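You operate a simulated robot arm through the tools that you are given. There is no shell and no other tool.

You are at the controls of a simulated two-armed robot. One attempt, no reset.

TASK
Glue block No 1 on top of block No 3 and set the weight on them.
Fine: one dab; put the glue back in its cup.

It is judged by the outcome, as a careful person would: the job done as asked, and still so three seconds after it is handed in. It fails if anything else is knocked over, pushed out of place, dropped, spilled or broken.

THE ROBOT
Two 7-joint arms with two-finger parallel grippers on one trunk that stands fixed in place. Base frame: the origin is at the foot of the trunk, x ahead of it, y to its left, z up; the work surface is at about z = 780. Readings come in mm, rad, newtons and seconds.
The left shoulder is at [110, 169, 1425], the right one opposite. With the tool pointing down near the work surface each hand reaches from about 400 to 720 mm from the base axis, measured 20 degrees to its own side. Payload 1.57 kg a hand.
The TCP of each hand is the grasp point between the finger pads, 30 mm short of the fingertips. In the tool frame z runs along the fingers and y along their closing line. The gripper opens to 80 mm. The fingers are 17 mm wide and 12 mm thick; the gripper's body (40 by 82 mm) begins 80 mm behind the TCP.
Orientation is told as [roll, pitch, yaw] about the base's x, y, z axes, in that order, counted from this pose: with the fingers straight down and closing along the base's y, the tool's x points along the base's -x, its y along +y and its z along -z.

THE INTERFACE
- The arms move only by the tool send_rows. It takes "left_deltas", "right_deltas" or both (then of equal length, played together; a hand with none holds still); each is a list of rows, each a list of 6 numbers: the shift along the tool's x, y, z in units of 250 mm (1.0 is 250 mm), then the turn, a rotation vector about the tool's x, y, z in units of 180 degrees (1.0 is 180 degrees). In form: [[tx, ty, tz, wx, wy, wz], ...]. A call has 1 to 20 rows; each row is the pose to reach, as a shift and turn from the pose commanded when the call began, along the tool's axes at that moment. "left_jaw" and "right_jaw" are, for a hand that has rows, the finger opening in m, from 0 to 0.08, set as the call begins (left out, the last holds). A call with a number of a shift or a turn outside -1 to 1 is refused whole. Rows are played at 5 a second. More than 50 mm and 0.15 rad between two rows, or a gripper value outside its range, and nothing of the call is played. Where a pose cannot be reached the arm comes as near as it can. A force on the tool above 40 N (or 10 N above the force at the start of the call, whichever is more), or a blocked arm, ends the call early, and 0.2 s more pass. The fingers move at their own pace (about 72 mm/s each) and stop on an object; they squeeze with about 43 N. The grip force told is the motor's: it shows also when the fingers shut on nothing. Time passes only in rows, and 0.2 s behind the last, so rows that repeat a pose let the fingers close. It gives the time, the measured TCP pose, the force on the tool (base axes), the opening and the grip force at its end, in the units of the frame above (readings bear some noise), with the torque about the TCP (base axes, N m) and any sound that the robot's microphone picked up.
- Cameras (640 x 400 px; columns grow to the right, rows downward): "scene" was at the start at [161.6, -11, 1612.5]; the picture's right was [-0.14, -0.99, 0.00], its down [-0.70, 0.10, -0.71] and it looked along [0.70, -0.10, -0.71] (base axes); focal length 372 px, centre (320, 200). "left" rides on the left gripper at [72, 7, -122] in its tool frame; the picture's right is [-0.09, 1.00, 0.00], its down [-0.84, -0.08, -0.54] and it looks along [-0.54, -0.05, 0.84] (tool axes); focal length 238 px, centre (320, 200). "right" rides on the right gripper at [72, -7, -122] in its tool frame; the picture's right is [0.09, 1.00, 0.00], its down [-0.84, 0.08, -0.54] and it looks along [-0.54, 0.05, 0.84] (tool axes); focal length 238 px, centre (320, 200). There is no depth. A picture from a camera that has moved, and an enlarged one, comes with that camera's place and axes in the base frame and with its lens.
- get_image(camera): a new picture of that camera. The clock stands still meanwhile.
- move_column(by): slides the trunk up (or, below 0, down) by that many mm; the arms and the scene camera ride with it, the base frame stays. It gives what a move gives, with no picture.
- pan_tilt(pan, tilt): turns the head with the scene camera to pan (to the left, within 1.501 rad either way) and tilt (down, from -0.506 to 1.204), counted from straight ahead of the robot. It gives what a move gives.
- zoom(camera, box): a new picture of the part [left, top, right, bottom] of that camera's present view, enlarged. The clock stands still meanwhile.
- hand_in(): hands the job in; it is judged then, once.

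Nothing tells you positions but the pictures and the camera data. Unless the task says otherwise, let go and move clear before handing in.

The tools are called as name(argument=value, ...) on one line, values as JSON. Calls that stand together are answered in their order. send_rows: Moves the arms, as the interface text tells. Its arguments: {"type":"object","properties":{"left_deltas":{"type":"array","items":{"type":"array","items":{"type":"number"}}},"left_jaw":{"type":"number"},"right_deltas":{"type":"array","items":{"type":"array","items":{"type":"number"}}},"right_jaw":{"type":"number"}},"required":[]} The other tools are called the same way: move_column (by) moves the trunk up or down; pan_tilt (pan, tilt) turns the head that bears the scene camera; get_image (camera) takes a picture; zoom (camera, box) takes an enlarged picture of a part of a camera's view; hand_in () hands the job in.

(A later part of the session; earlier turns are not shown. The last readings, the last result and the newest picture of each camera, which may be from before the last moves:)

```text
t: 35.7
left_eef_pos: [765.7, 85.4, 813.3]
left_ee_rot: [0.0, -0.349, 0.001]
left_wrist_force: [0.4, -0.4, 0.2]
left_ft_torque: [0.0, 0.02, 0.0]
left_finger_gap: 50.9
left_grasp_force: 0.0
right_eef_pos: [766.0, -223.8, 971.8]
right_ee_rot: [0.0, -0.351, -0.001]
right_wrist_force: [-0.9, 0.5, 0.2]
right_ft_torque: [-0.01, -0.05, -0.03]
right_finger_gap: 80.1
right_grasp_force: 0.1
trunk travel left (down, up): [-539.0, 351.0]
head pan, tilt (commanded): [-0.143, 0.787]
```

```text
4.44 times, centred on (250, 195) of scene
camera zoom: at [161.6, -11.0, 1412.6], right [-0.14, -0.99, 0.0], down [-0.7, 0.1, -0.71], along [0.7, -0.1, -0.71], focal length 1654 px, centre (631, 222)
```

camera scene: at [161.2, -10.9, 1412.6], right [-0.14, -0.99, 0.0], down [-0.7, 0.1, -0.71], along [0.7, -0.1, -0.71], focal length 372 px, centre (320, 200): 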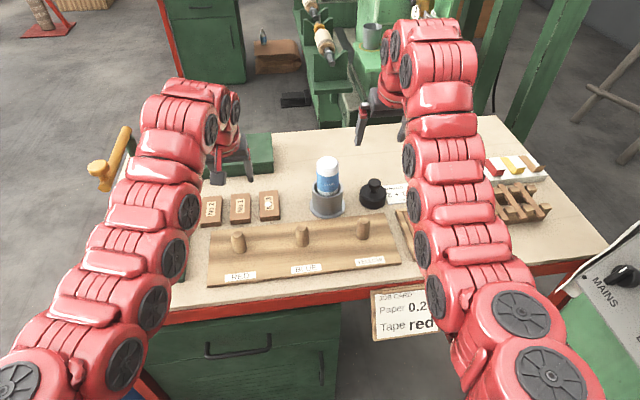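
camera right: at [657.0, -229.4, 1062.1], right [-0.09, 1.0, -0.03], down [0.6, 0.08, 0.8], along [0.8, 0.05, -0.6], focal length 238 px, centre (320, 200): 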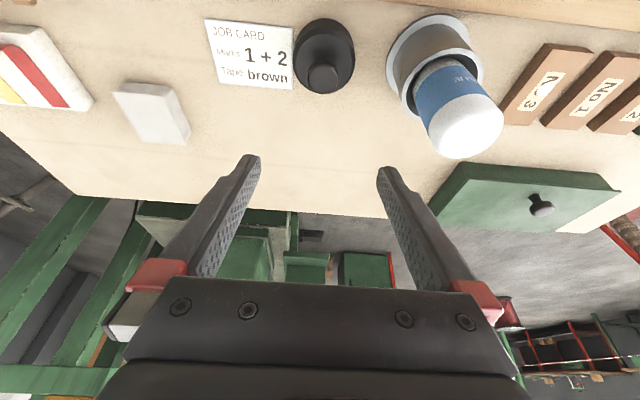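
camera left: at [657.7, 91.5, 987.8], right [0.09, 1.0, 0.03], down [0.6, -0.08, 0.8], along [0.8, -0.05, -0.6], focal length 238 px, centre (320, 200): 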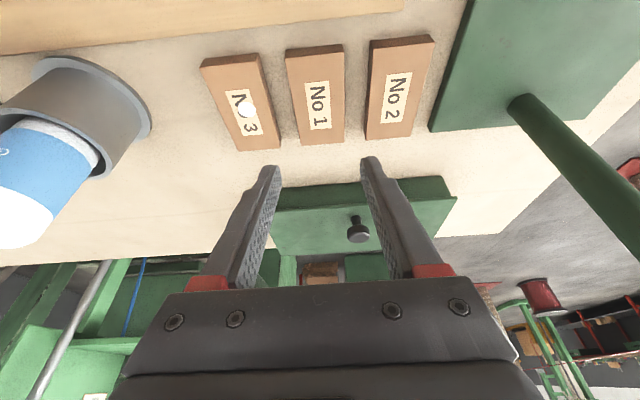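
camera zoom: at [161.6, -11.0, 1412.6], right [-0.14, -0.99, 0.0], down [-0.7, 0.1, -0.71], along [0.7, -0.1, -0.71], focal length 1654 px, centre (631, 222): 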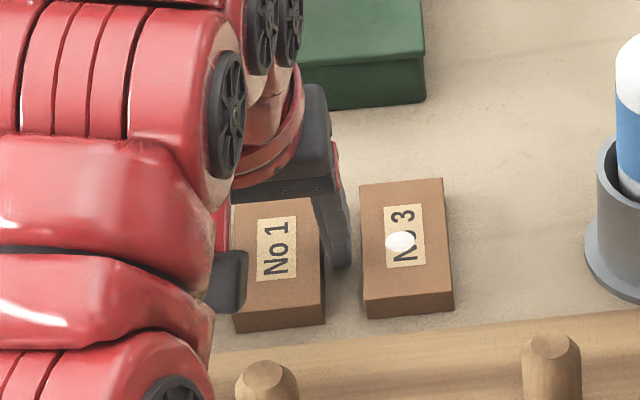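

Fingers are in the gaps on both sides without touching. I'll close on No 1.

send_rows(left_deltas=[[0, 0, 0, 0, 0, 0], [0, 0, 0, 0, 0, 0], [0, 0, 0, 0, 0, 0]], left_jaw=0.03)

zoom(camera="left", box=[170, 60, 470, 220])

```text
t: 36.5
left_eef_pos: [765.5, 86.2, 813.1]
left_ee_rot: [0.0, -0.35, 0.0]
left_wrist_force: [-0.2, 0.2, -0.4]
left_ft_torque: [0.03, 0.04, -0.02]
left_finger_gap: 43.9
left_grasp_force: 43.1
right_eef_pos: [766.8, -223.8, 972.1]
right_ee_rot: [0.001, -0.351, 0.0]
right_wrist_force: [0.2, -0.5, 0.8]
right_ft_torque: [-0.02, 0.01, -0.01]
right_finger_gap: 79.9
right_grasp_force: 0.0
trunk travel left (down, up): [-539.0, 351.0]
head pan, tilt (commanded): [-0.143, 0.787]
```

```text
2.13 times, centred on (320, 140) of left
camera zoom: at [655.9, 92.7, 903.5], right [0.09, 1.0, 0.03], down [0.6, -0.08, 0.8], along [0.79, -0.05, -0.61], focal length 508 px, centre (320, 328)
```

zoom: 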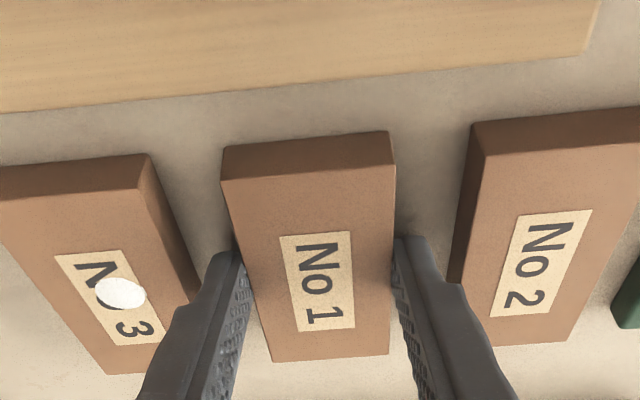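

No 1 is gripped at 43.9 mm. I'll lift it 40 mm straight up and carry it 65 mm over No 3.

send_rows(left_deltas=[[-0.0137, 0, -0.0376, 0, 0, 0], [-0.0343, 0, -0.0939, 0, 0, 0], [-0.0549, 0, -0.1503, 0, 0, 0], [-0.0545, -0.0872, -0.1505, 0, 0, 0], [-0.054, -0.1744, -0.1507, 0, 0, 0], [-0.0534, -0.2616, -0.1508, 0, 0, 0], [-0.0534, -0.2616, -0.1508, 0, 0, 0]])

zoom(camera="left", box=[170, 60, 470, 220])

zoom(camera="scene", box=[210, 150, 330, 240])

get_image(camera="right")

```text
t: 38.1
left_eef_pos: [765.8, 20.5, 852.4]
left_ee_rot: [-0.001, -0.35, 0.002]
left_wrist_force: [-0.2, -0.3, -0.6]
left_ft_torque: [-0.01, -0.01, 0.03]
left_finger_gap: 44.0
left_grasp_force: 42.9
right_eef_pos: [765.6, -224.7, 971.2]
right_ee_rot: [-0.002, -0.35, 0.001]
right_wrist_force: [0.2, 0.6, -0.9]
right_ft_torque: [0.03, 0.01, -0.03]
right_finger_gap: 80.0
right_grasp_force: 0.0
trunk travel left (down, up): [-539.0, 351.0]
head pan, tilt (commanded): [-0.143, 0.787]
```

```text
2.13 times, centred on (320, 140) of left
camera zoom: at [655.4, 26.9, 942.4], right [0.09, 1.0, 0.03], down [0.6, -0.08, 0.8], along [0.8, -0.05, -0.6], focal length 508 px, centre (320, 328)
```

zoom: 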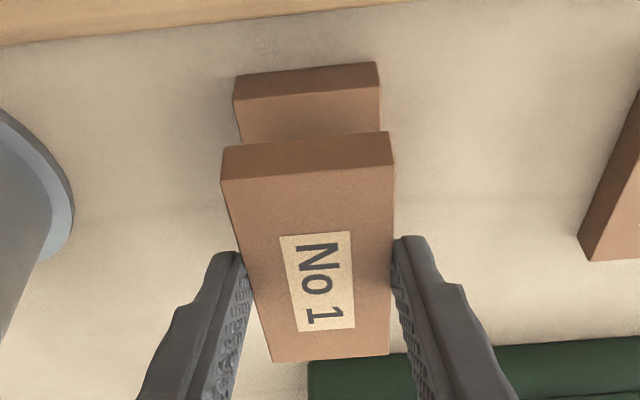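

```text
4.44 times, centred on (270, 195) of scene
camera zoom: at [161.8, -10.5, 1412.5], right [-0.14, -0.99, 0.0], down [-0.7, 0.1, -0.71], along [0.7, -0.1, -0.71], focal length 1654 px, centre (542, 222)
```

zoom: 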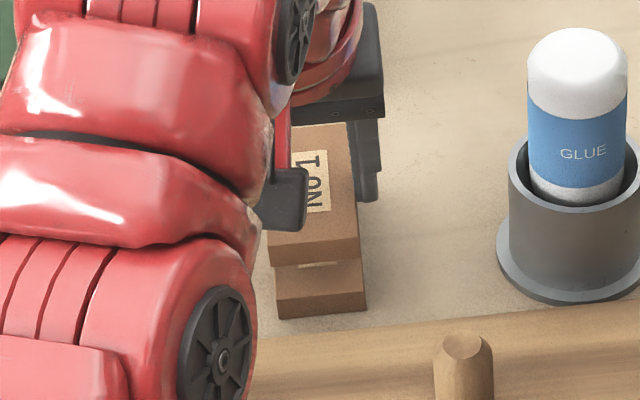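

```text
taken
camera right: at [657.5, -230.0, 1061.5], right [-0.09, 1.0, -0.03], down [0.6, 0.08, 0.8], along [0.8, 0.05, -0.6], focal length 238 px, centre (320, 200)
```

right: 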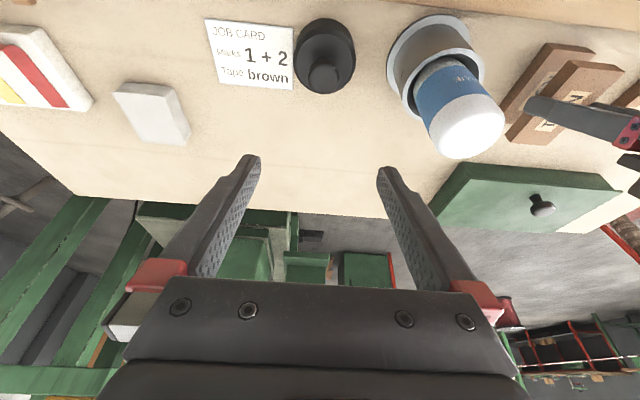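

No 1 is aligned with No 3 within 1 mm. I'll correct +0.7 mm in y and descend to just above contact.

send_rows(left_deltas=[[0, 0.003, 0, 0, 0, 0], [0.0101, 0.003, 0.0276, 0, 0, 0], [0.0202, 0.003, 0.0551, 0, 0, 0], [0.0302, 0.003, 0.0827, 0, 0, 0], [0.0302, 0.003, 0.0827, 0, 0, 0]])

zoom(camera="left", box=[170, 60, 470, 220])

zoom(camera="scene", box=[240, 165, 310, 225])

```text
t: 39.3
left_eef_pos: [764.0, 22.7, 831.9]
left_ee_rot: [0.001, -0.349, 0.002]
left_wrist_force: [-0.3, 0.0, -1.1]
left_ft_torque: [0.0, 0.02, -0.02]
left_finger_gap: 43.9
left_grasp_force: 42.7
right_eef_pos: [766.8, -224.6, 971.8]
right_ee_rot: [0.002, -0.351, 0.001]
right_wrist_force: [-0.4, 0.9, 0.2]
right_ft_torque: [0.01, 0.02, -0.02]
right_finger_gap: 79.9
right_grasp_force: 0.1
trunk travel left (down, up): [-539.0, 351.0]
head pan, tilt (commanded): [-0.143, 0.787]
```

```text
2.13 times, centred on (320, 140) of left
camera zoom: at [655.0, 29.0, 920.8], right [0.09, 1.0, 0.03], down [0.6, -0.08, 0.8], along [0.79, -0.05, -0.61], focal length 508 px, centre (320, 328)
```

zoom: 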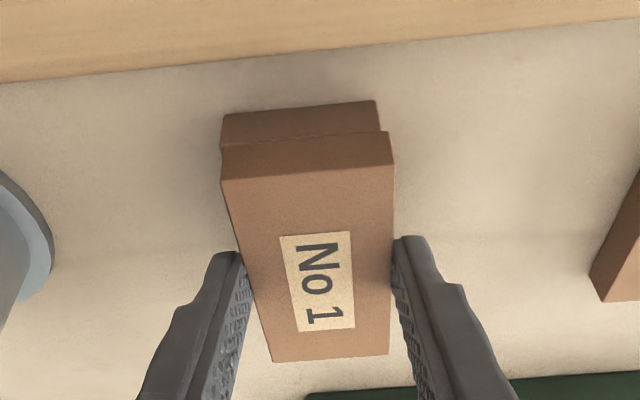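

```text
6.67 times, centred on (275, 195) of scene
camera zoom: at [161.6, -11.0, 1412.5], right [-0.14, -0.99, 0.0], down [-0.7, 0.1, -0.71], along [0.7, -0.1, -0.71], focal length 2480 px, centre (620, 233)
```

zoom: 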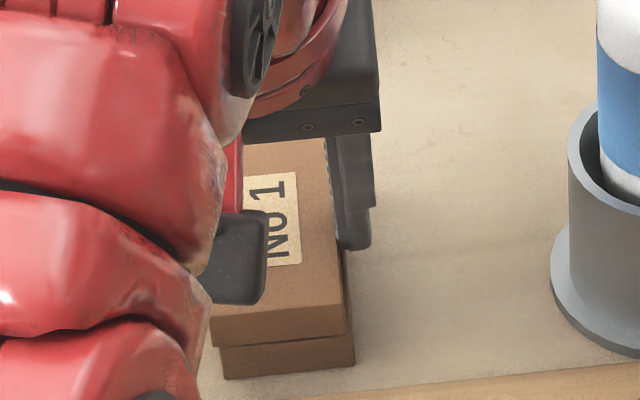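

No 1 is about 2 mm too far to +y. I'll shift −2.2 mm and lower by 2 mm.

send_rows(left_deltas=[[0, -0.0044, 0, 0, 0, 0], [0, -0.0088, 0, 0, 0, 0], [0.0014, -0.0088, 0.0038, 0, 0, 0], [0.0027, -0.0088, 0.0075, 0, 0, 0], [0.0027, -0.0088, 0.0075, 0, 0, 0]])

zoom(camera="left", box=[170, 60, 470, 220])

zoom(camera="scene", box=[240, 165, 310, 225])

```text
t: 40.5
left_eef_pos: [765.4, 20.9, 829.2]
left_ee_rot: [0.002, -0.348, 0.002]
left_wrist_force: [0.5, 0.0, -1.1]
left_ft_torque: [0.02, 0.03, 0.05]
left_finger_gap: 43.9
left_grasp_force: 42.7
right_eef_pos: [767.8, -225.8, 971.6]
right_ee_rot: [-0.001, -0.351, 0.0]
right_wrist_force: [0.6, -0.3, -0.3]
right_ft_torque: [-0.03, 0.0, -0.03]
right_finger_gap: 79.9
right_grasp_force: 0.1
trunk travel left (down, up): [-539.0, 351.0]
head pan, tilt (commanded): [-0.143, 0.787]
```

```text
2.13 times, centred on (320, 140) of left
camera zoom: at [655.5, 26.7, 919.6], right [0.09, 1.0, 0.03], down [0.6, -0.08, 0.8], along [0.79, -0.05, -0.61], focal length 508 px, centre (320, 328)
```

zoom: 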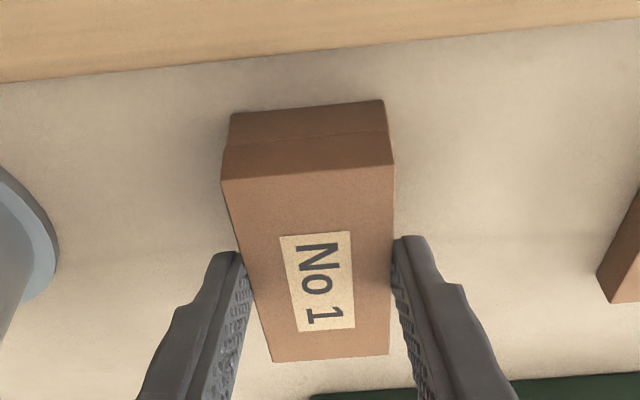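

```text
6.67 times, centred on (275, 195) of scene
camera zoom: at [161.7, -11.0, 1412.5], right [-0.14, -0.99, 0.0], down [-0.7, 0.1, -0.71], along [0.7, -0.1, -0.71], focal length 2480 px, centre (620, 233)
```

zoom: 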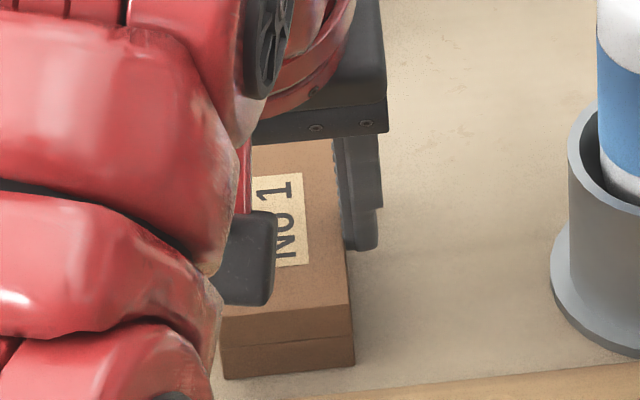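

Now the edges line up well and the seam is nearly closed. I'll creep down to contact.

send_rows(left_deltas=[[0.0007, 0, 0.0019, 0, 0, 0], [0.0014, 0, 0.0038, 0, 0, 0], [0.0021, 0, 0.0056, 0, 0, 0]])

```text
t: 41.3
left_eef_pos: [765.6, 21.4, 829.8]
left_ee_rot: [0.001, -0.349, 0.002]
left_wrist_force: [4.7, 0.1, 5.9]
left_ft_torque: [-0.03, 0.02, 0.01]
left_finger_gap: 43.7
left_grasp_force: 43.0
right_eef_pos: [766.7, -223.9, 971.8]
right_ee_rot: [-0.001, -0.35, 0.0]
right_wrist_force: [0.0, 0.0, 0.1]
right_ft_torque: [-0.01, 0.0, 0.02]
right_finger_gap: 79.9
right_grasp_force: 0.1
trunk travel left (down, up): [-539.0, 351.0]
head pan, tilt (commanded): [-0.143, 0.787]
```

Contact is made at 5.9 N. I'll press one more millimetre, then check.

send_rows(left_deltas=[[0.0007, 0, 0.0019, 0, 0, 0], [0.0014, 0, 0.0038, 0, 0, 0], [0.0014, 0, 0.0038, 0, 0, 0]])

zoom(camera="left", box=[170, 60, 470, 220])

zoom(camera="scene", box=[240, 165, 310, 225])

```text
t: 42.1
left_eef_pos: [764.2, 20.1, 829.7]
left_ee_rot: [0.0, -0.353, 0.002]
left_wrist_force: [3.4, 0.4, 14.5]
left_ft_torque: [0.01, -0.01, 0.02]
left_finger_gap: 44.0
left_grasp_force: 43.2
right_eef_pos: [765.8, -224.3, 972.3]
right_ee_rot: [0.001, -0.351, -0.001]
right_wrist_force: [0.4, -0.1, 0.1]
right_ft_torque: [-0.01, 0.01, 0.02]
right_finger_gap: 80.0
right_grasp_force: 0.0
trunk travel left (down, up): [-539.0, 351.0]
head pan, tilt (commanded): [-0.143, 0.787]
```

```text
2.13 times, centred on (320, 140) of left
camera zoom: at [654.7, 26.9, 918.9], right [0.09, 1.0, 0.03], down [0.6, -0.08, 0.8], along [0.8, -0.05, -0.6], focal length 508 px, centre (320, 328)
```

zoom: 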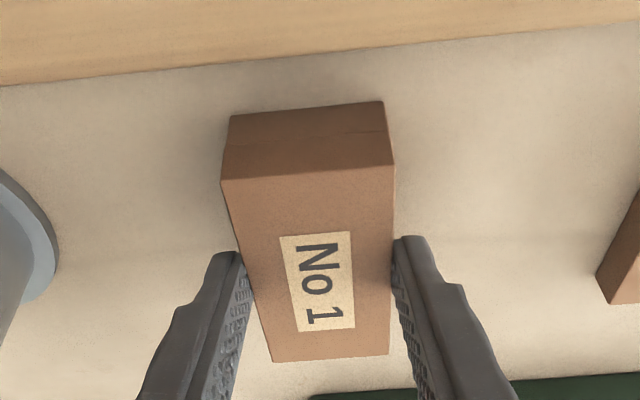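

```text
6.67 times, centred on (275, 195) of scene
camera zoom: at [160.1, -11.1, 1412.8], right [-0.14, -0.99, 0.0], down [-0.7, 0.1, -0.71], along [0.7, -0.1, -0.71], focal length 2480 px, centre (620, 233)
```

zoom: 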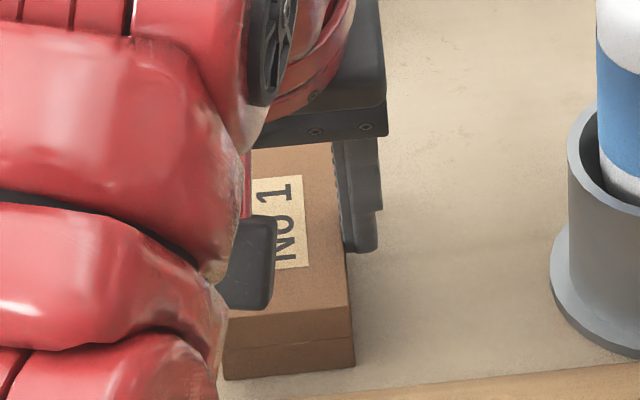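

The blocks are flat and aligned with a firm press. I'll release No 1.

send_rows(left_deltas=[[0, 0, 0, 0, 0, 0], [0, 0, 0, 0, 0, 0], [0, 0, 0, 0, 0, 0]], left_jaw=0.06)

send_rows(left_deltas=[[-0.0137, 0, -0.0376, 0, 0, 0], [-0.0412, 0, -0.1127, 0, 0, 0], [-0.0686, 0, -0.1879, 0, 0, 0], [-0.0961, 0, -0.263, 0, 0, 0], [-0.1236, 0, -0.3382, 0, 0, 0], [-0.1236, 0, -0.3382, 0, 0, 0]])

get_image(camera="left")

get_image(camera="scene")

get_image(camera="right")

```text
t: 42.9
left_eef_pos: [764.2, 20.3, 827.5]
left_ee_rot: [0.001, -0.35, 0.002]
left_wrist_force: [0.0, 0.0, 0.4]
left_ft_torque: [-0.02, -0.02, 0.02]
left_finger_gap: 59.7
left_grasp_force: 0.0
right_eef_pos: [765.0, -225.8, 971.8]
right_ee_rot: [0.0, -0.352, 0.0]
right_wrist_force: [-0.4, 0.2, 1.4]
right_ft_torque: [0.01, 0.03, 0.0]
right_finger_gap: 79.8
right_grasp_force: 0.0
trunk travel left (down, up): [-539.0, 351.0]
head pan, tilt (commanded): [-0.143, 0.787]
```

```text
t: 44.3
left_eef_pos: [762.6, 18.7, 917.0]
left_ee_rot: [0.0, -0.35, 0.001]
left_wrist_force: [0.3, -0.2, 0.7]
left_ft_torque: [0.03, 0.02, 0.03]
left_finger_gap: 60.1
left_grasp_force: 0.1
right_eef_pos: [767.5, -224.6, 972.0]
right_ee_rot: [0.0, -0.35, -0.001]
right_wrist_force: [0.5, -0.7, -0.4]
right_ft_torque: [0.02, -0.03, -0.04]
right_finger_gap: 80.1
right_grasp_force: 0.0
trunk travel left (down, up): [-539.0, 351.0]
head pan, tilt (commanded): [-0.143, 0.787]
```

```text
taken
camera left: at [653.1, 25.4, 1007.2], right [0.09, 1.0, 0.03], down [0.6, -0.08, 0.8], along [0.79, -0.05, -0.61], focal length 238 px, centre (320, 200)
```

left: 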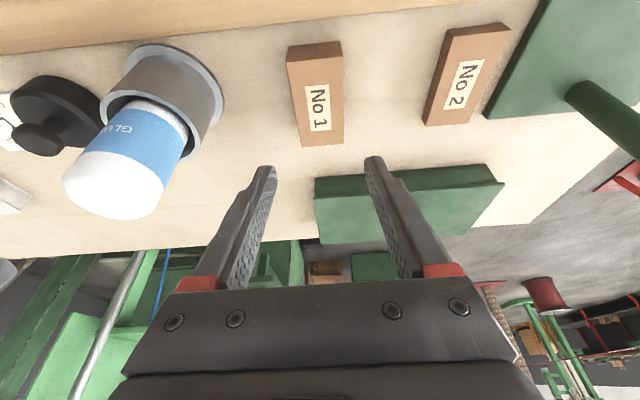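

```text
taken
camera scene: at [161.8, -11.0, 1412.5], right [-0.14, -0.99, 0.0], down [-0.7, 0.1, -0.71], along [0.7, -0.1, -0.71], focal length 372 px, centre (320, 200)
```

scene: 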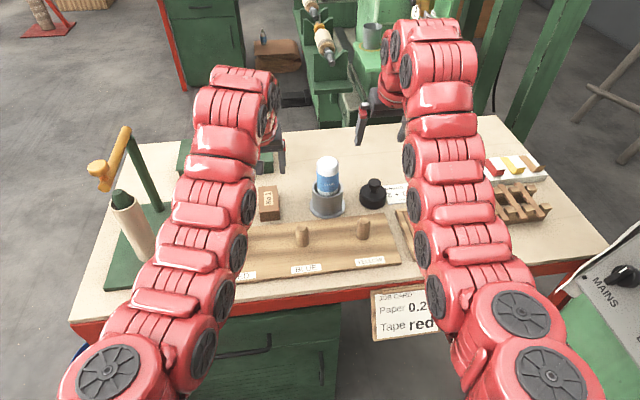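

```text
taken
camera right: at [657.5, -230.4, 1061.4], right [-0.09, 1.0, -0.03], down [0.6, 0.08, 0.8], along [0.8, 0.05, -0.6], focal length 238 px, centre (320, 200)
```

right: 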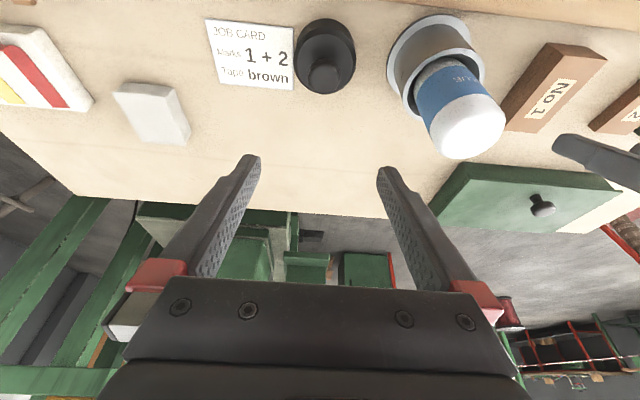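

No 1 sits squarely on No 3. Next I'll move the left hand clear and look closely at the weight's knob.

send_rows(left_deltas=[[0.06, 0.1, -0.02, 0, 0, 0], [0.12, 0.2, -0.04, 0, 0, 0], [0.2, 0.3, -0.07, 0, 0, 0], [0.28, 0.4, -0.1, 0, 0, 0], [0.36, 0.5, -0.13, 0, 0, 0], [0.4, 0.6, -0.145, 0, 0, 0], [0.4, 0.6, -0.145, 0, 0, 0]])

zoom(camera="right", box=[270, 0, 390, 110])

get_image(camera="scene")

get_image(camera="left")

```text
t: 45.9
left_eef_pos: [691.8, 149.2, 897.6]
left_ee_rot: [0.0, -0.35, 0.003]
left_wrist_force: [0.6, -0.5, 0.3]
left_ft_torque: [0.04, -0.02, -0.01]
left_finger_gap: 59.8
left_grasp_force: 0.0
left hand out of reach, approached as far as the arm can: row 4, 5, 6, 7
right_eef_pos: [765.6, -224.4, 971.6]
right_ee_rot: [0.0, -0.35, 0.0]
right_wrist_force: [0.1, -0.3, 0.2]
right_ft_torque: [0.01, -0.04, -0.02]
right_finger_gap: 80.1
right_grasp_force: 0.1
trunk travel left (down, up): [-539.0, 351.0]
head pan, tilt (commanded): [-0.143, 0.787]
```

```text
3.64 times, centred on (330, 55) of right
camera zoom: at [657.5, -230.4, 1061.4], right [-0.09, 1.0, -0.03], down [0.6, 0.08, 0.8], along [0.8, 0.05, -0.6], focal length 867 px, centre (284, 727)
```

zoom: 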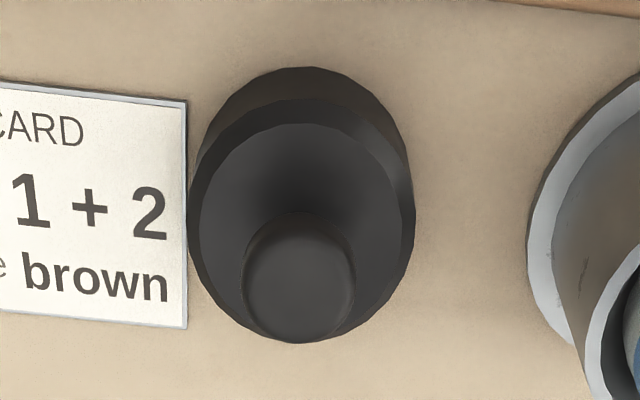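

```text
taken
camera scene: at [161.8, -11.1, 1412.5], right [-0.14, -0.99, 0.0], down [-0.7, 0.1, -0.71], along [0.7, -0.1, -0.71], focal length 372 px, centre (320, 200)
```

scene: 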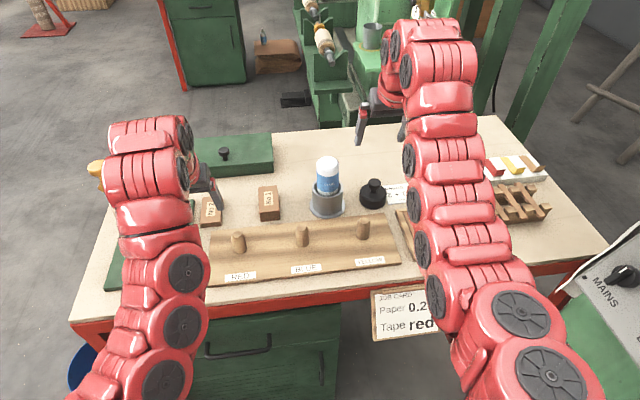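

```text
taken
camera left: at [582.6, 156.2, 987.2], right [0.09, 1.0, 0.03], down [0.6, -0.08, 0.8], along [0.8, -0.05, -0.6], focal length 238 px, centre (320, 200)
```

left: 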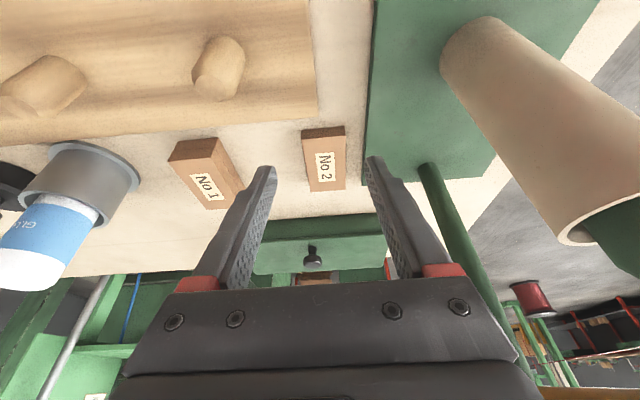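

The left hand is parked clear of the stack. The weight is centred at about [766.5,-224.3]. I'll check its profile for gripping.

zoom(camera="scene", box=[350, 165, 400, 215])

zoom(camera="scene", box=[240, 165, 310, 235])

zoom(camera="left", box=[0, 130, 100, 230])

```text
8.00 times, centred on (375, 190) of scene
camera zoom: at [161.8, -11.1, 1412.5], right [-0.14, -0.99, 0.0], down [-0.7, 0.1, -0.71], along [0.7, -0.1, -0.71], focal length 2976 px, centre (-120, 280)
```

zoom: 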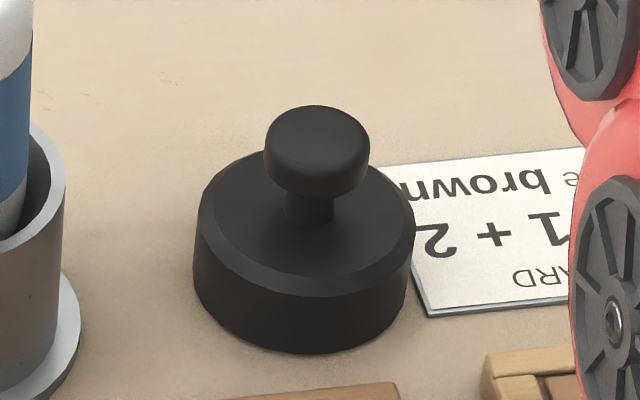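

```text
5.71 times, centred on (275, 200) of scene
camera zoom: at [161.8, -11.1, 1412.5], right [-0.14, -0.99, 0.0], down [-0.7, 0.1, -0.71], along [0.7, -0.1, -0.71], focal length 2126 px, centre (577, 200)
```

zoom: 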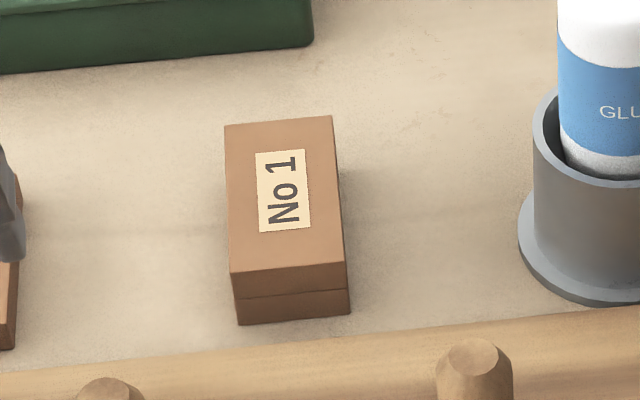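

```text
4.00 times, centred on (50, 180) of left
camera zoom: at [582.6, 156.2, 987.2], right [0.09, 1.0, 0.03], down [0.6, -0.08, 0.8], along [0.8, -0.05, -0.6], focal length 953 px, centre (1400, 280)
```

zoom: 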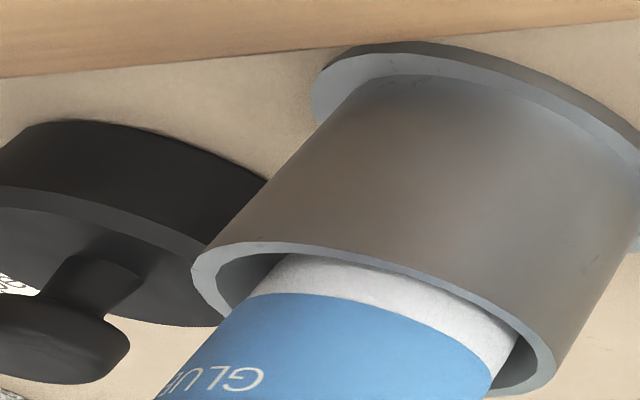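

The two blocks are neatly stacked. The weight's knob head spans about z=826–840 and is 29 mm wide, and the body top is at about 809. I'll lower the right hand to just above the knob.

send_rows(right_deltas=[[0.0364, -0.0036, 0.0895, 0, 0, 0], [0.0728, -0.0036, 0.1789, 0, 0, 0], [0.1092, -0.0036, 0.2684, 0, 0, 0], [0.1456, -0.0036, 0.3578, 0, 0, 0], [0.1456, -0.0036, 0.3578, 0, 0, 0]], right_jaw=0.06)

zoom(camera="right", box=[220, 60, 420, 220])

zoom(camera="scene", box=[330, 130, 420, 220])

```text
t: 47.1
left_eef_pos: [692.1, 148.6, 898.0]
left_ee_rot: [-0.002, -0.35, 0.002]
left_wrist_force: [1.0, -0.7, 0.6]
left_ft_torque: [0.01, -0.02, -0.01]
left_finger_gap: 60.3
left_grasp_force: 0.0
right_eef_pos: [764.5, -226.7, 874.5]
right_ee_rot: [0.001, -0.35, 0.001]
right_wrist_force: [0.3, 0.2, 0.0]
right_ft_torque: [0.02, 0.0, -0.01]
right_finger_gap: 59.9
right_grasp_force: 0.2
trunk travel left (down, up): [-539.0, 351.0]
head pan, tilt (commanded): [-0.143, 0.787]
```

```text
2.50 times, centred on (320, 140) of right
camera zoom: at [655.6, -232.8, 964.3], right [-0.09, 1.0, -0.03], down [0.6, 0.08, 0.8], along [0.8, 0.05, -0.6], focal length 596 px, centre (320, 350)
```

zoom: 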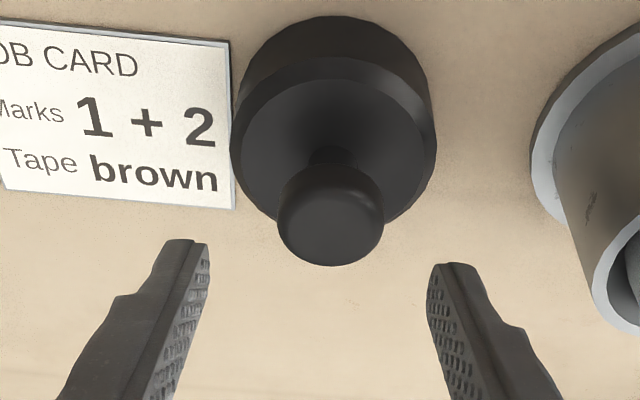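

```text
4.44 times, centred on (375, 175) of scene
camera zoom: at [161.4, -10.9, 1412.6], right [-0.14, -0.99, 0.0], down [-0.7, 0.1, -0.71], along [0.7, -0.1, -0.71], focal length 1654 px, centre (76, 311)
```

zoom: 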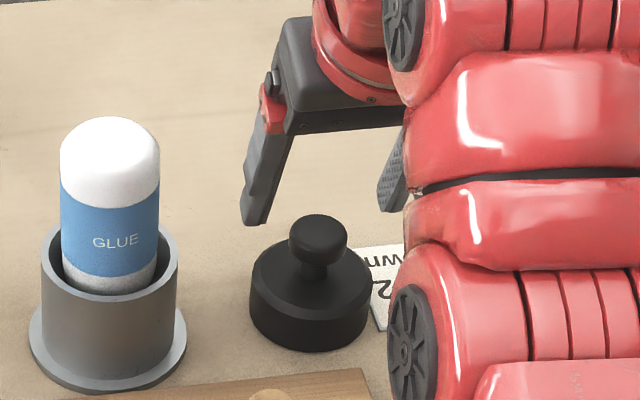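

The knob is centred within 1 mm. I'll descend around it to TCP z≈843, with the tips just above the weight's body.

send_rows(right_deltas=[[0.0094, 0.004, -0.0034, 0, 0, 0], [0.0202, 0.004, 0.0262, 0, 0, 0], [0.031, 0.004, 0.0558, 0, 0, 0], [0.0418, 0.004, 0.0854, 0, 0, 0], [0.0526, 0.004, 0.115, 0, 0, 0], [0.0526, 0.004, 0.115, 0, 0, 0]])

zoom(camera="right", box=[220, 60, 420, 220])

zoom(camera="scene", box=[330, 130, 420, 220])

```text
t: 48.5
left_eef_pos: [691.6, 149.2, 897.4]
left_ee_rot: [0.001, -0.35, 0.003]
left_wrist_force: [0.6, 0.2, 0.4]
left_ft_torque: [-0.04, 0.01, 0.0]
left_finger_gap: 60.0
left_grasp_force: 0.1
right_eef_pos: [759.0, -224.1, 841.3]
right_ee_rot: [0.0, -0.351, 0.0]
right_wrist_force: [1.0, -0.4, 0.3]
right_ft_torque: [-0.01, 0.0, 0.0]
right_finger_gap: 60.0
right_grasp_force: 0.0
trunk travel left (down, up): [-539.0, 351.0]
head pan, tilt (commanded): [-0.143, 0.787]
```

```text
2.50 times, centred on (320, 140) of right
camera zoom: at [649.9, -230.7, 931.3], right [-0.09, 1.0, -0.03], down [0.6, 0.08, 0.8], along [0.8, 0.05, -0.6], focal length 596 px, centre (320, 350)
```

zoom: 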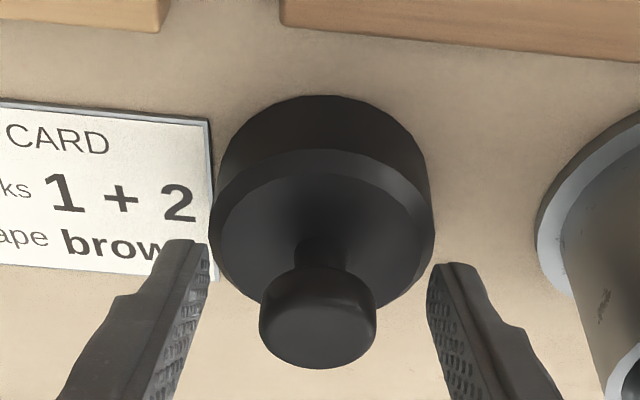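

```text
4.44 times, centred on (375, 175) of scene
camera zoom: at [161.5, -11.0, 1412.6], right [-0.14, -0.99, 0.0], down [-0.7, 0.1, -0.71], along [0.7, -0.1, -0.71], focal length 1654 px, centre (76, 311)
```

zoom: 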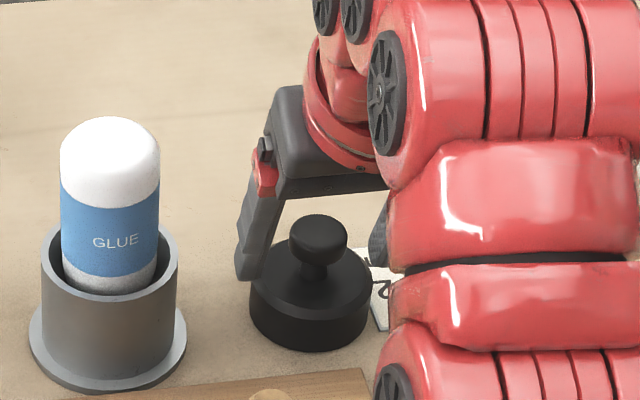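

The fingers straddle the knob. I'll make a small correction of +3 mm x, −0.9 mm y and +2 mm z, then close.

send_rows(right_deltas=[[-0.014, -0.0036, -0.0034, 0, 0, 0], [-0.014, -0.0036, -0.0034, 0, 0, 0]])

send_rows(right_deltas=[[0, 0, 0, 0, 0, 0], [0, 0, 0, 0, 0, 0], [0, 0, 0, 0, 0, 0], [0, 0, 0, 0, 0, 0]], right_jaw=0.01)

zoom(camera="right", box=[220, 60, 420, 220])

zoom(camera="scene", box=[330, 130, 420, 220])

```text
t: 49.1
left_eef_pos: [692.2, 149.4, 898.3]
left_ee_rot: [0.0, -0.349, 0.002]
left_wrist_force: [0.6, -0.2, 0.5]
left_ft_torque: [-0.03, -0.04, 0.0]
left_finger_gap: 60.0
left_grasp_force: 0.1
right_eef_pos: [762.3, -225.3, 842.6]
right_ee_rot: [-0.001, -0.35, 0.001]
right_wrist_force: [0.4, 0.1, 0.0]
right_ft_torque: [-0.03, -0.03, 0.01]
right_finger_gap: 59.7
right_grasp_force: 0.0
trunk travel left (down, up): [-539.0, 351.0]
head pan, tilt (commanded): [-0.143, 0.787]
```

```text
t: 50.1
left_eef_pos: [692.4, 148.7, 898.3]
left_ee_rot: [0.0, -0.35, 0.002]
left_wrist_force: [-0.5, -1.0, 1.0]
left_ft_torque: [0.01, 0.01, 0.03]
left_finger_gap: 60.1
left_grasp_force: 0.0
right_eef_pos: [762.8, -225.1, 843.4]
right_ee_rot: [0.0, -0.349, 0.002]
right_wrist_force: [-0.6, 0.9, -0.6]
right_ft_torque: [0.08, 0.02, 0.01]
right_finger_gap: 29.2
right_grasp_force: 38.7
trunk travel left (down, up): [-539.0, 351.0]
head pan, tilt (commanded): [-0.143, 0.787]
```

```text
2.50 times, centred on (320, 140) of right
camera zoom: at [653.5, -231.0, 932.8], right [-0.09, 1.0, -0.03], down [0.6, 0.08, 0.8], along [0.8, 0.05, -0.6], focal length 596 px, centre (320, 350)
```

zoom: 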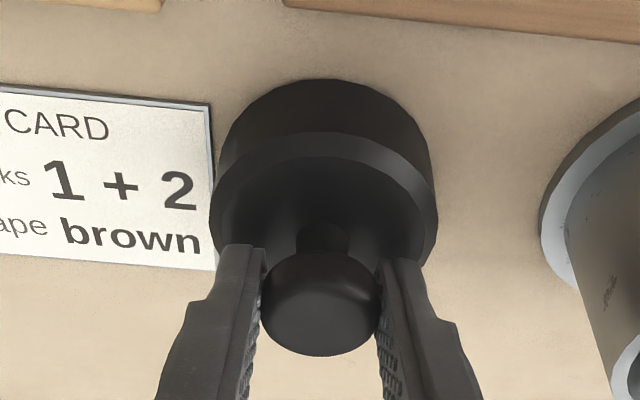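

```text
4.44 times, centred on (375, 175) of scene
camera zoom: at [161.6, -10.8, 1412.5], right [-0.14, -0.99, 0.0], down [-0.7, 0.1, -0.71], along [0.7, -0.1, -0.71], focal length 1654 px, centre (76, 311)
```

zoom: 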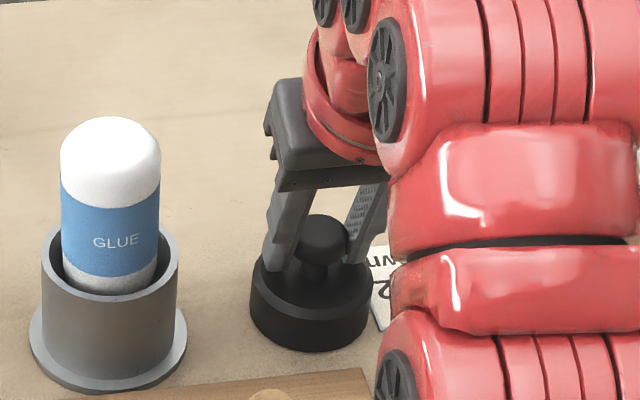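

The knob is gripped at 29.2 mm. I'll do a test lift of 8 mm with a short hold to check the mass and any slip.

send_rows(right_deltas=[[-0.0055, 0, -0.015, 0, 0, 0], [-0.011, 0, -0.0301, 0, 0, 0], [-0.011, 0, -0.0301, 0, 0, 0], [-0.011, 0, -0.0301, 0, 0, 0]])

zoom(camera="right", box=[220, 60, 420, 220])

zoom(camera="scene", box=[330, 130, 420, 220])

```text
t: 51.1
left_eef_pos: [692.5, 149.4, 896.8]
left_ee_rot: [-0.001, -0.349, 0.002]
left_wrist_force: [-1.3, -0.6, -0.7]
left_ft_torque: [0.0, -0.01, 0.03]
left_finger_gap: 59.9
left_grasp_force: 0.1
right_eef_pos: [763.6, -226.5, 850.7]
right_ee_rot: [-0.001, -0.349, -0.001]
right_wrist_force: [0.0, -0.3, -6.3]
right_ft_torque: [0.02, 0.03, -0.01]
right_finger_gap: 29.1
right_grasp_force: 39.1
trunk travel left (down, up): [-539.0, 351.0]
head pan, tilt (commanded): [-0.143, 0.787]
```

```text
2.50 times, centred on (320, 140) of right
camera zoom: at [654.3, -232.2, 940.4], right [-0.09, 1.0, -0.03], down [0.6, 0.08, 0.8], along [0.79, 0.05, -0.6], focal length 596 px, centre (320, 350)
```

zoom: 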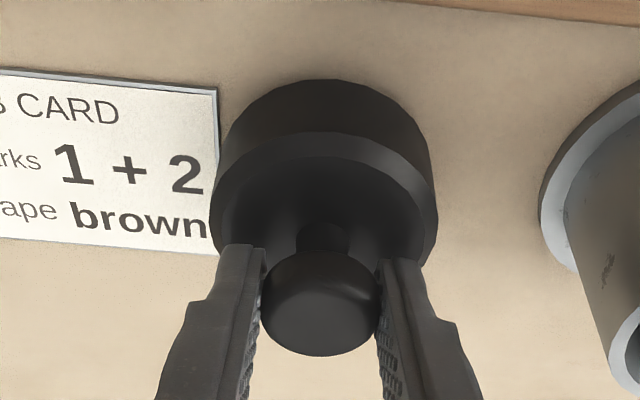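

```text
4.44 times, centred on (375, 175) of scene
camera zoom: at [162.5, -11.2, 1412.4], right [-0.14, -0.99, 0.0], down [-0.7, 0.1, -0.7], along [0.7, -0.1, -0.71], focal length 1654 px, centre (76, 311)
```

zoom: 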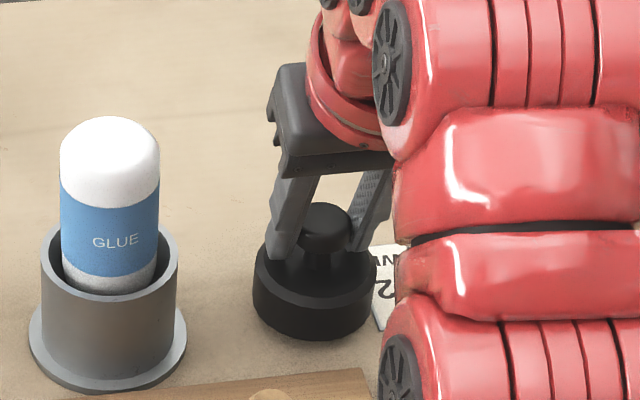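

The weight is about 0.65 kg with no visible slip. To get enough height to clear the glue bottle, I'll raise the trunk 100 mm, which lifts both hands with it.

move_column(by=100)

get_image(camera="scene")

get_image(camera="right")

get_image(camera="left")

```text
t: 52.4
left_eef_pos: [693.1, 148.7, 996.6]
left_ee_rot: [0.002, -0.349, 0.002]
left_wrist_force: [-0.3, -0.6, -0.7]
left_ft_torque: [0.0, -0.02, 0.02]
left_finger_gap: 59.8
left_grasp_force: 0.0
right_eef_pos: [764.7, -225.6, 949.6]
right_ee_rot: [0.0, -0.348, 0.0]
right_wrist_force: [-1.1, 0.2, -6.8]
right_ft_torque: [0.02, 0.03, -0.02]
right_finger_gap: 29.1
right_grasp_force: 38.7
trunk travel left (down, up): [-639.0, 251.0]
head pan, tilt (commanded): [-0.143, 0.787]
```

```text
taken
camera scene: at [163.0, -11.3, 1512.3], right [-0.14, -0.99, 0.0], down [-0.7, 0.1, -0.7], along [0.7, -0.1, -0.71], focal length 372 px, centre (320, 200)
```

scene: 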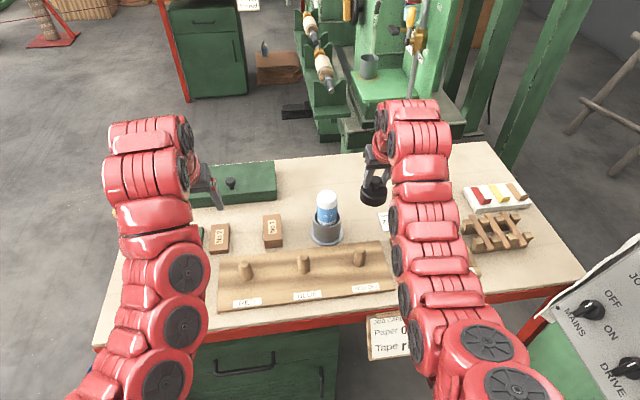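

```text
taken
camera right: at [654.6, -232.2, 1040.0], right [-0.09, 1.0, -0.03], down [0.6, 0.08, 0.8], along [0.79, 0.05, -0.61], focal length 238 px, centre (320, 200)
```

right: 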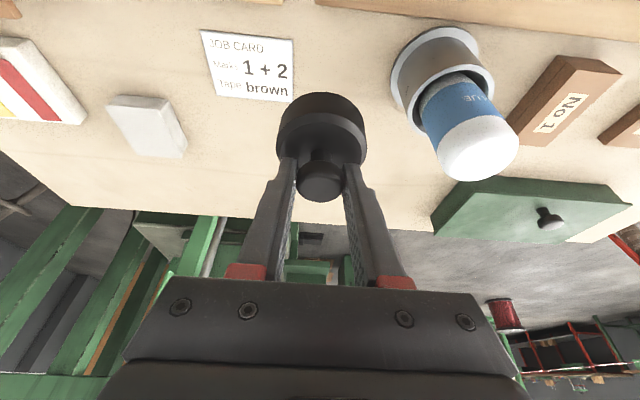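

```text
taken
camera left: at [583.5, 155.7, 1086.6], right [0.09, 1.0, 0.03], down [0.6, -0.08, 0.8], along [0.79, -0.05, -0.61], focal length 238 px, centre (320, 200)
```

left: 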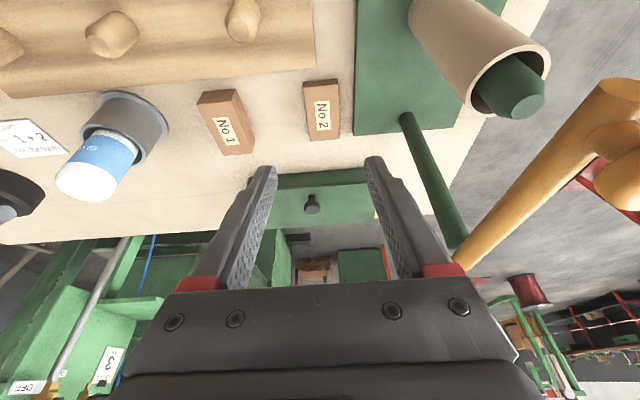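

The weight is held without slip. I'll lift it another 65 mm and check clearance over the bottle before travelling.

send_rows(right_deltas=[[-0.0296, 0, -0.0814, 0, 0, 0], [-0.0593, 0, -0.1629, 0, 0, 0], [-0.0889, 0, -0.2443, 0, 0, 0], [-0.0889, 0, -0.2443, 0, 0, 0]])

zoom(camera="scene", box=[300, 130, 420, 250])

get_image(camera="right")

```text
t: 53.4
left_eef_pos: [693.5, 148.2, 997.3]
left_ee_rot: [-0.001, -0.349, 0.002]
left_wrist_force: [-0.2, -0.1, 0.0]
left_ft_torque: [-0.01, 0.0, -0.03]
left_finger_gap: 60.3
left_grasp_force: 0.0
right_eef_pos: [762.6, -226.3, 1015.6]
right_ee_rot: [0.001, -0.35, 0.001]
right_wrist_force: [-0.2, -0.9, -7.6]
right_ft_torque: [0.02, 0.04, -0.01]
right_finger_gap: 28.9
right_grasp_force: 38.7
trunk travel left (down, up): [-639.0, 251.0]
head pan, tilt (commanded): [-0.143, 0.787]
```

```text
3.33 times, centred on (360, 190) of scene
camera zoom: at [163.1, -11.4, 1512.3], right [-0.14, -0.99, 0.0], down [-0.7, 0.1, -0.7], along [0.7, -0.1, -0.71], focal length 1240 px, centre (187, 233)
```

zoom: 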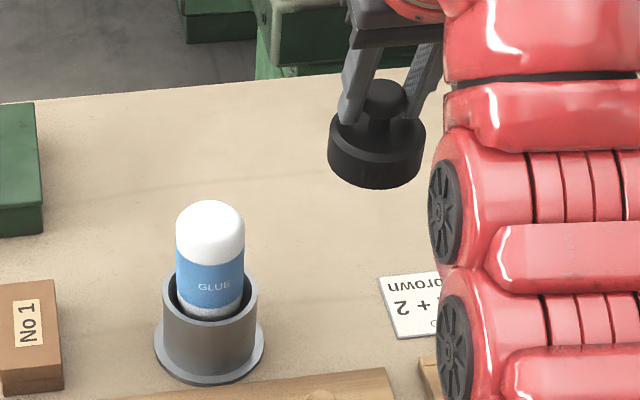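

```text
taken
camera right: at [653.2, -232.5, 1104.6], right [-0.09, 1.0, -0.03], down [0.6, 0.08, 0.8], along [0.79, 0.05, -0.6], focal length 238 px, centre (320, 200)
```

right: 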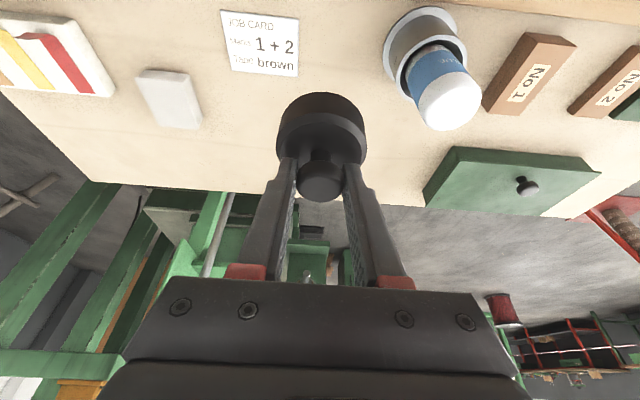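

The weight's bottom is at about 953 and the bottle top is at 921, so it clears. I'll travel across to above the stack.

send_rows(right_deltas=[[-0.0043, 0.141, 0.0016, 0, 0, 0], [-0.0086, 0.282, 0.0031, 0, 0, 0], [-0.0129, 0.423, 0.0047, 0, 0, 0], [-0.0172, 0.565, 0.0063, 0, 0, 0], [-0.0215, 0.706, 0.0078, 0, 0, 0], [-0.0258, 0.847, 0.0094, 0, 0, 0], [-0.0301, 0.988, 0.011, 0, 0, 0], [-0.0301, 0.988, 0.011, 0, 0, 0]])

get_image(camera="scene")

get_image(camera="right")

get_image(camera="left")

```text
t: 55.2
left_eef_pos: [692.9, 148.2, 996.6]
left_ee_rot: [0.001, -0.349, 0.002]
left_wrist_force: [0.3, -0.6, 0.5]
left_ft_torque: [0.02, -0.03, 0.02]
left_finger_gap: 59.9
left_grasp_force: 0.0
right_eef_pos: [771.5, 20.9, 1017.3]
right_ee_rot: [0.001, -0.349, 0.0]
right_wrist_force: [-0.2, -0.1, -7.2]
right_ft_torque: [0.01, 0.05, -0.01]
right_finger_gap: 28.9
right_grasp_force: 39.3
trunk travel left (down, up): [-639.0, 251.0]
head pan, tilt (commanded): [-0.143, 0.787]
```

```text
taken
camera scene: at [162.9, -12.0, 1512.4], right [-0.14, -0.99, 0.0], down [-0.7, 0.1, -0.7], along [0.7, -0.1, -0.71], focal length 372 px, centre (320, 200)
```

scene: 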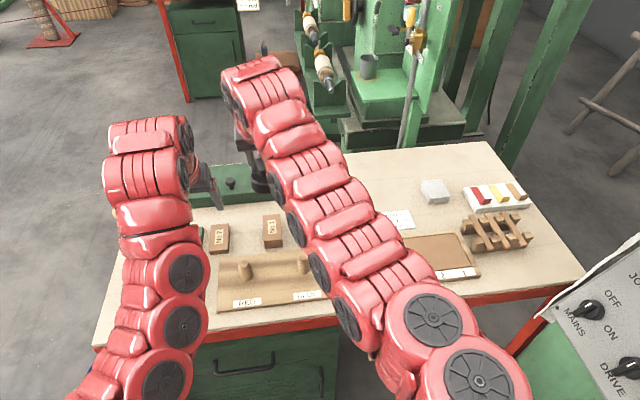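

```text
taken
camera right: at [663.0, 14.2, 1107.5], right [-0.09, 1.0, -0.03], down [0.6, 0.08, 0.8], along [0.79, 0.05, -0.6], focal length 238 px, centre (320, 200)
```

right: 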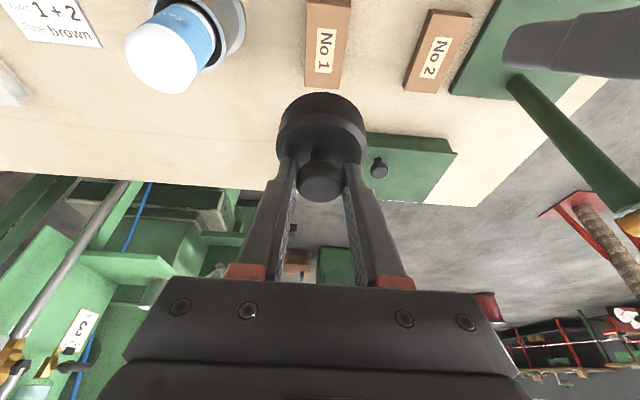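

```text
taken
camera left: at [583.4, 155.2, 1086.8], right [0.09, 1.0, 0.03], down [0.6, -0.08, 0.8], along [0.79, -0.05, -0.61], focal length 238 px, centre (320, 200)
```

left: 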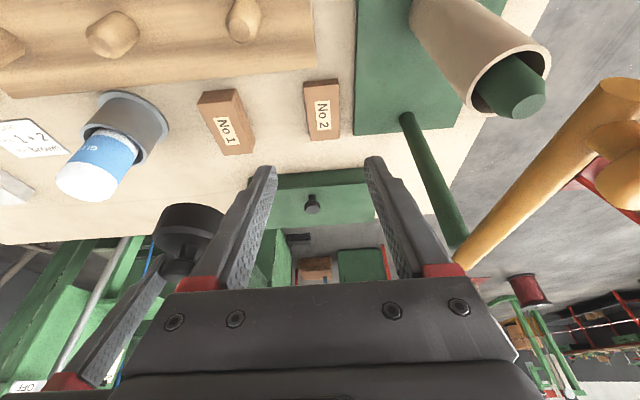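

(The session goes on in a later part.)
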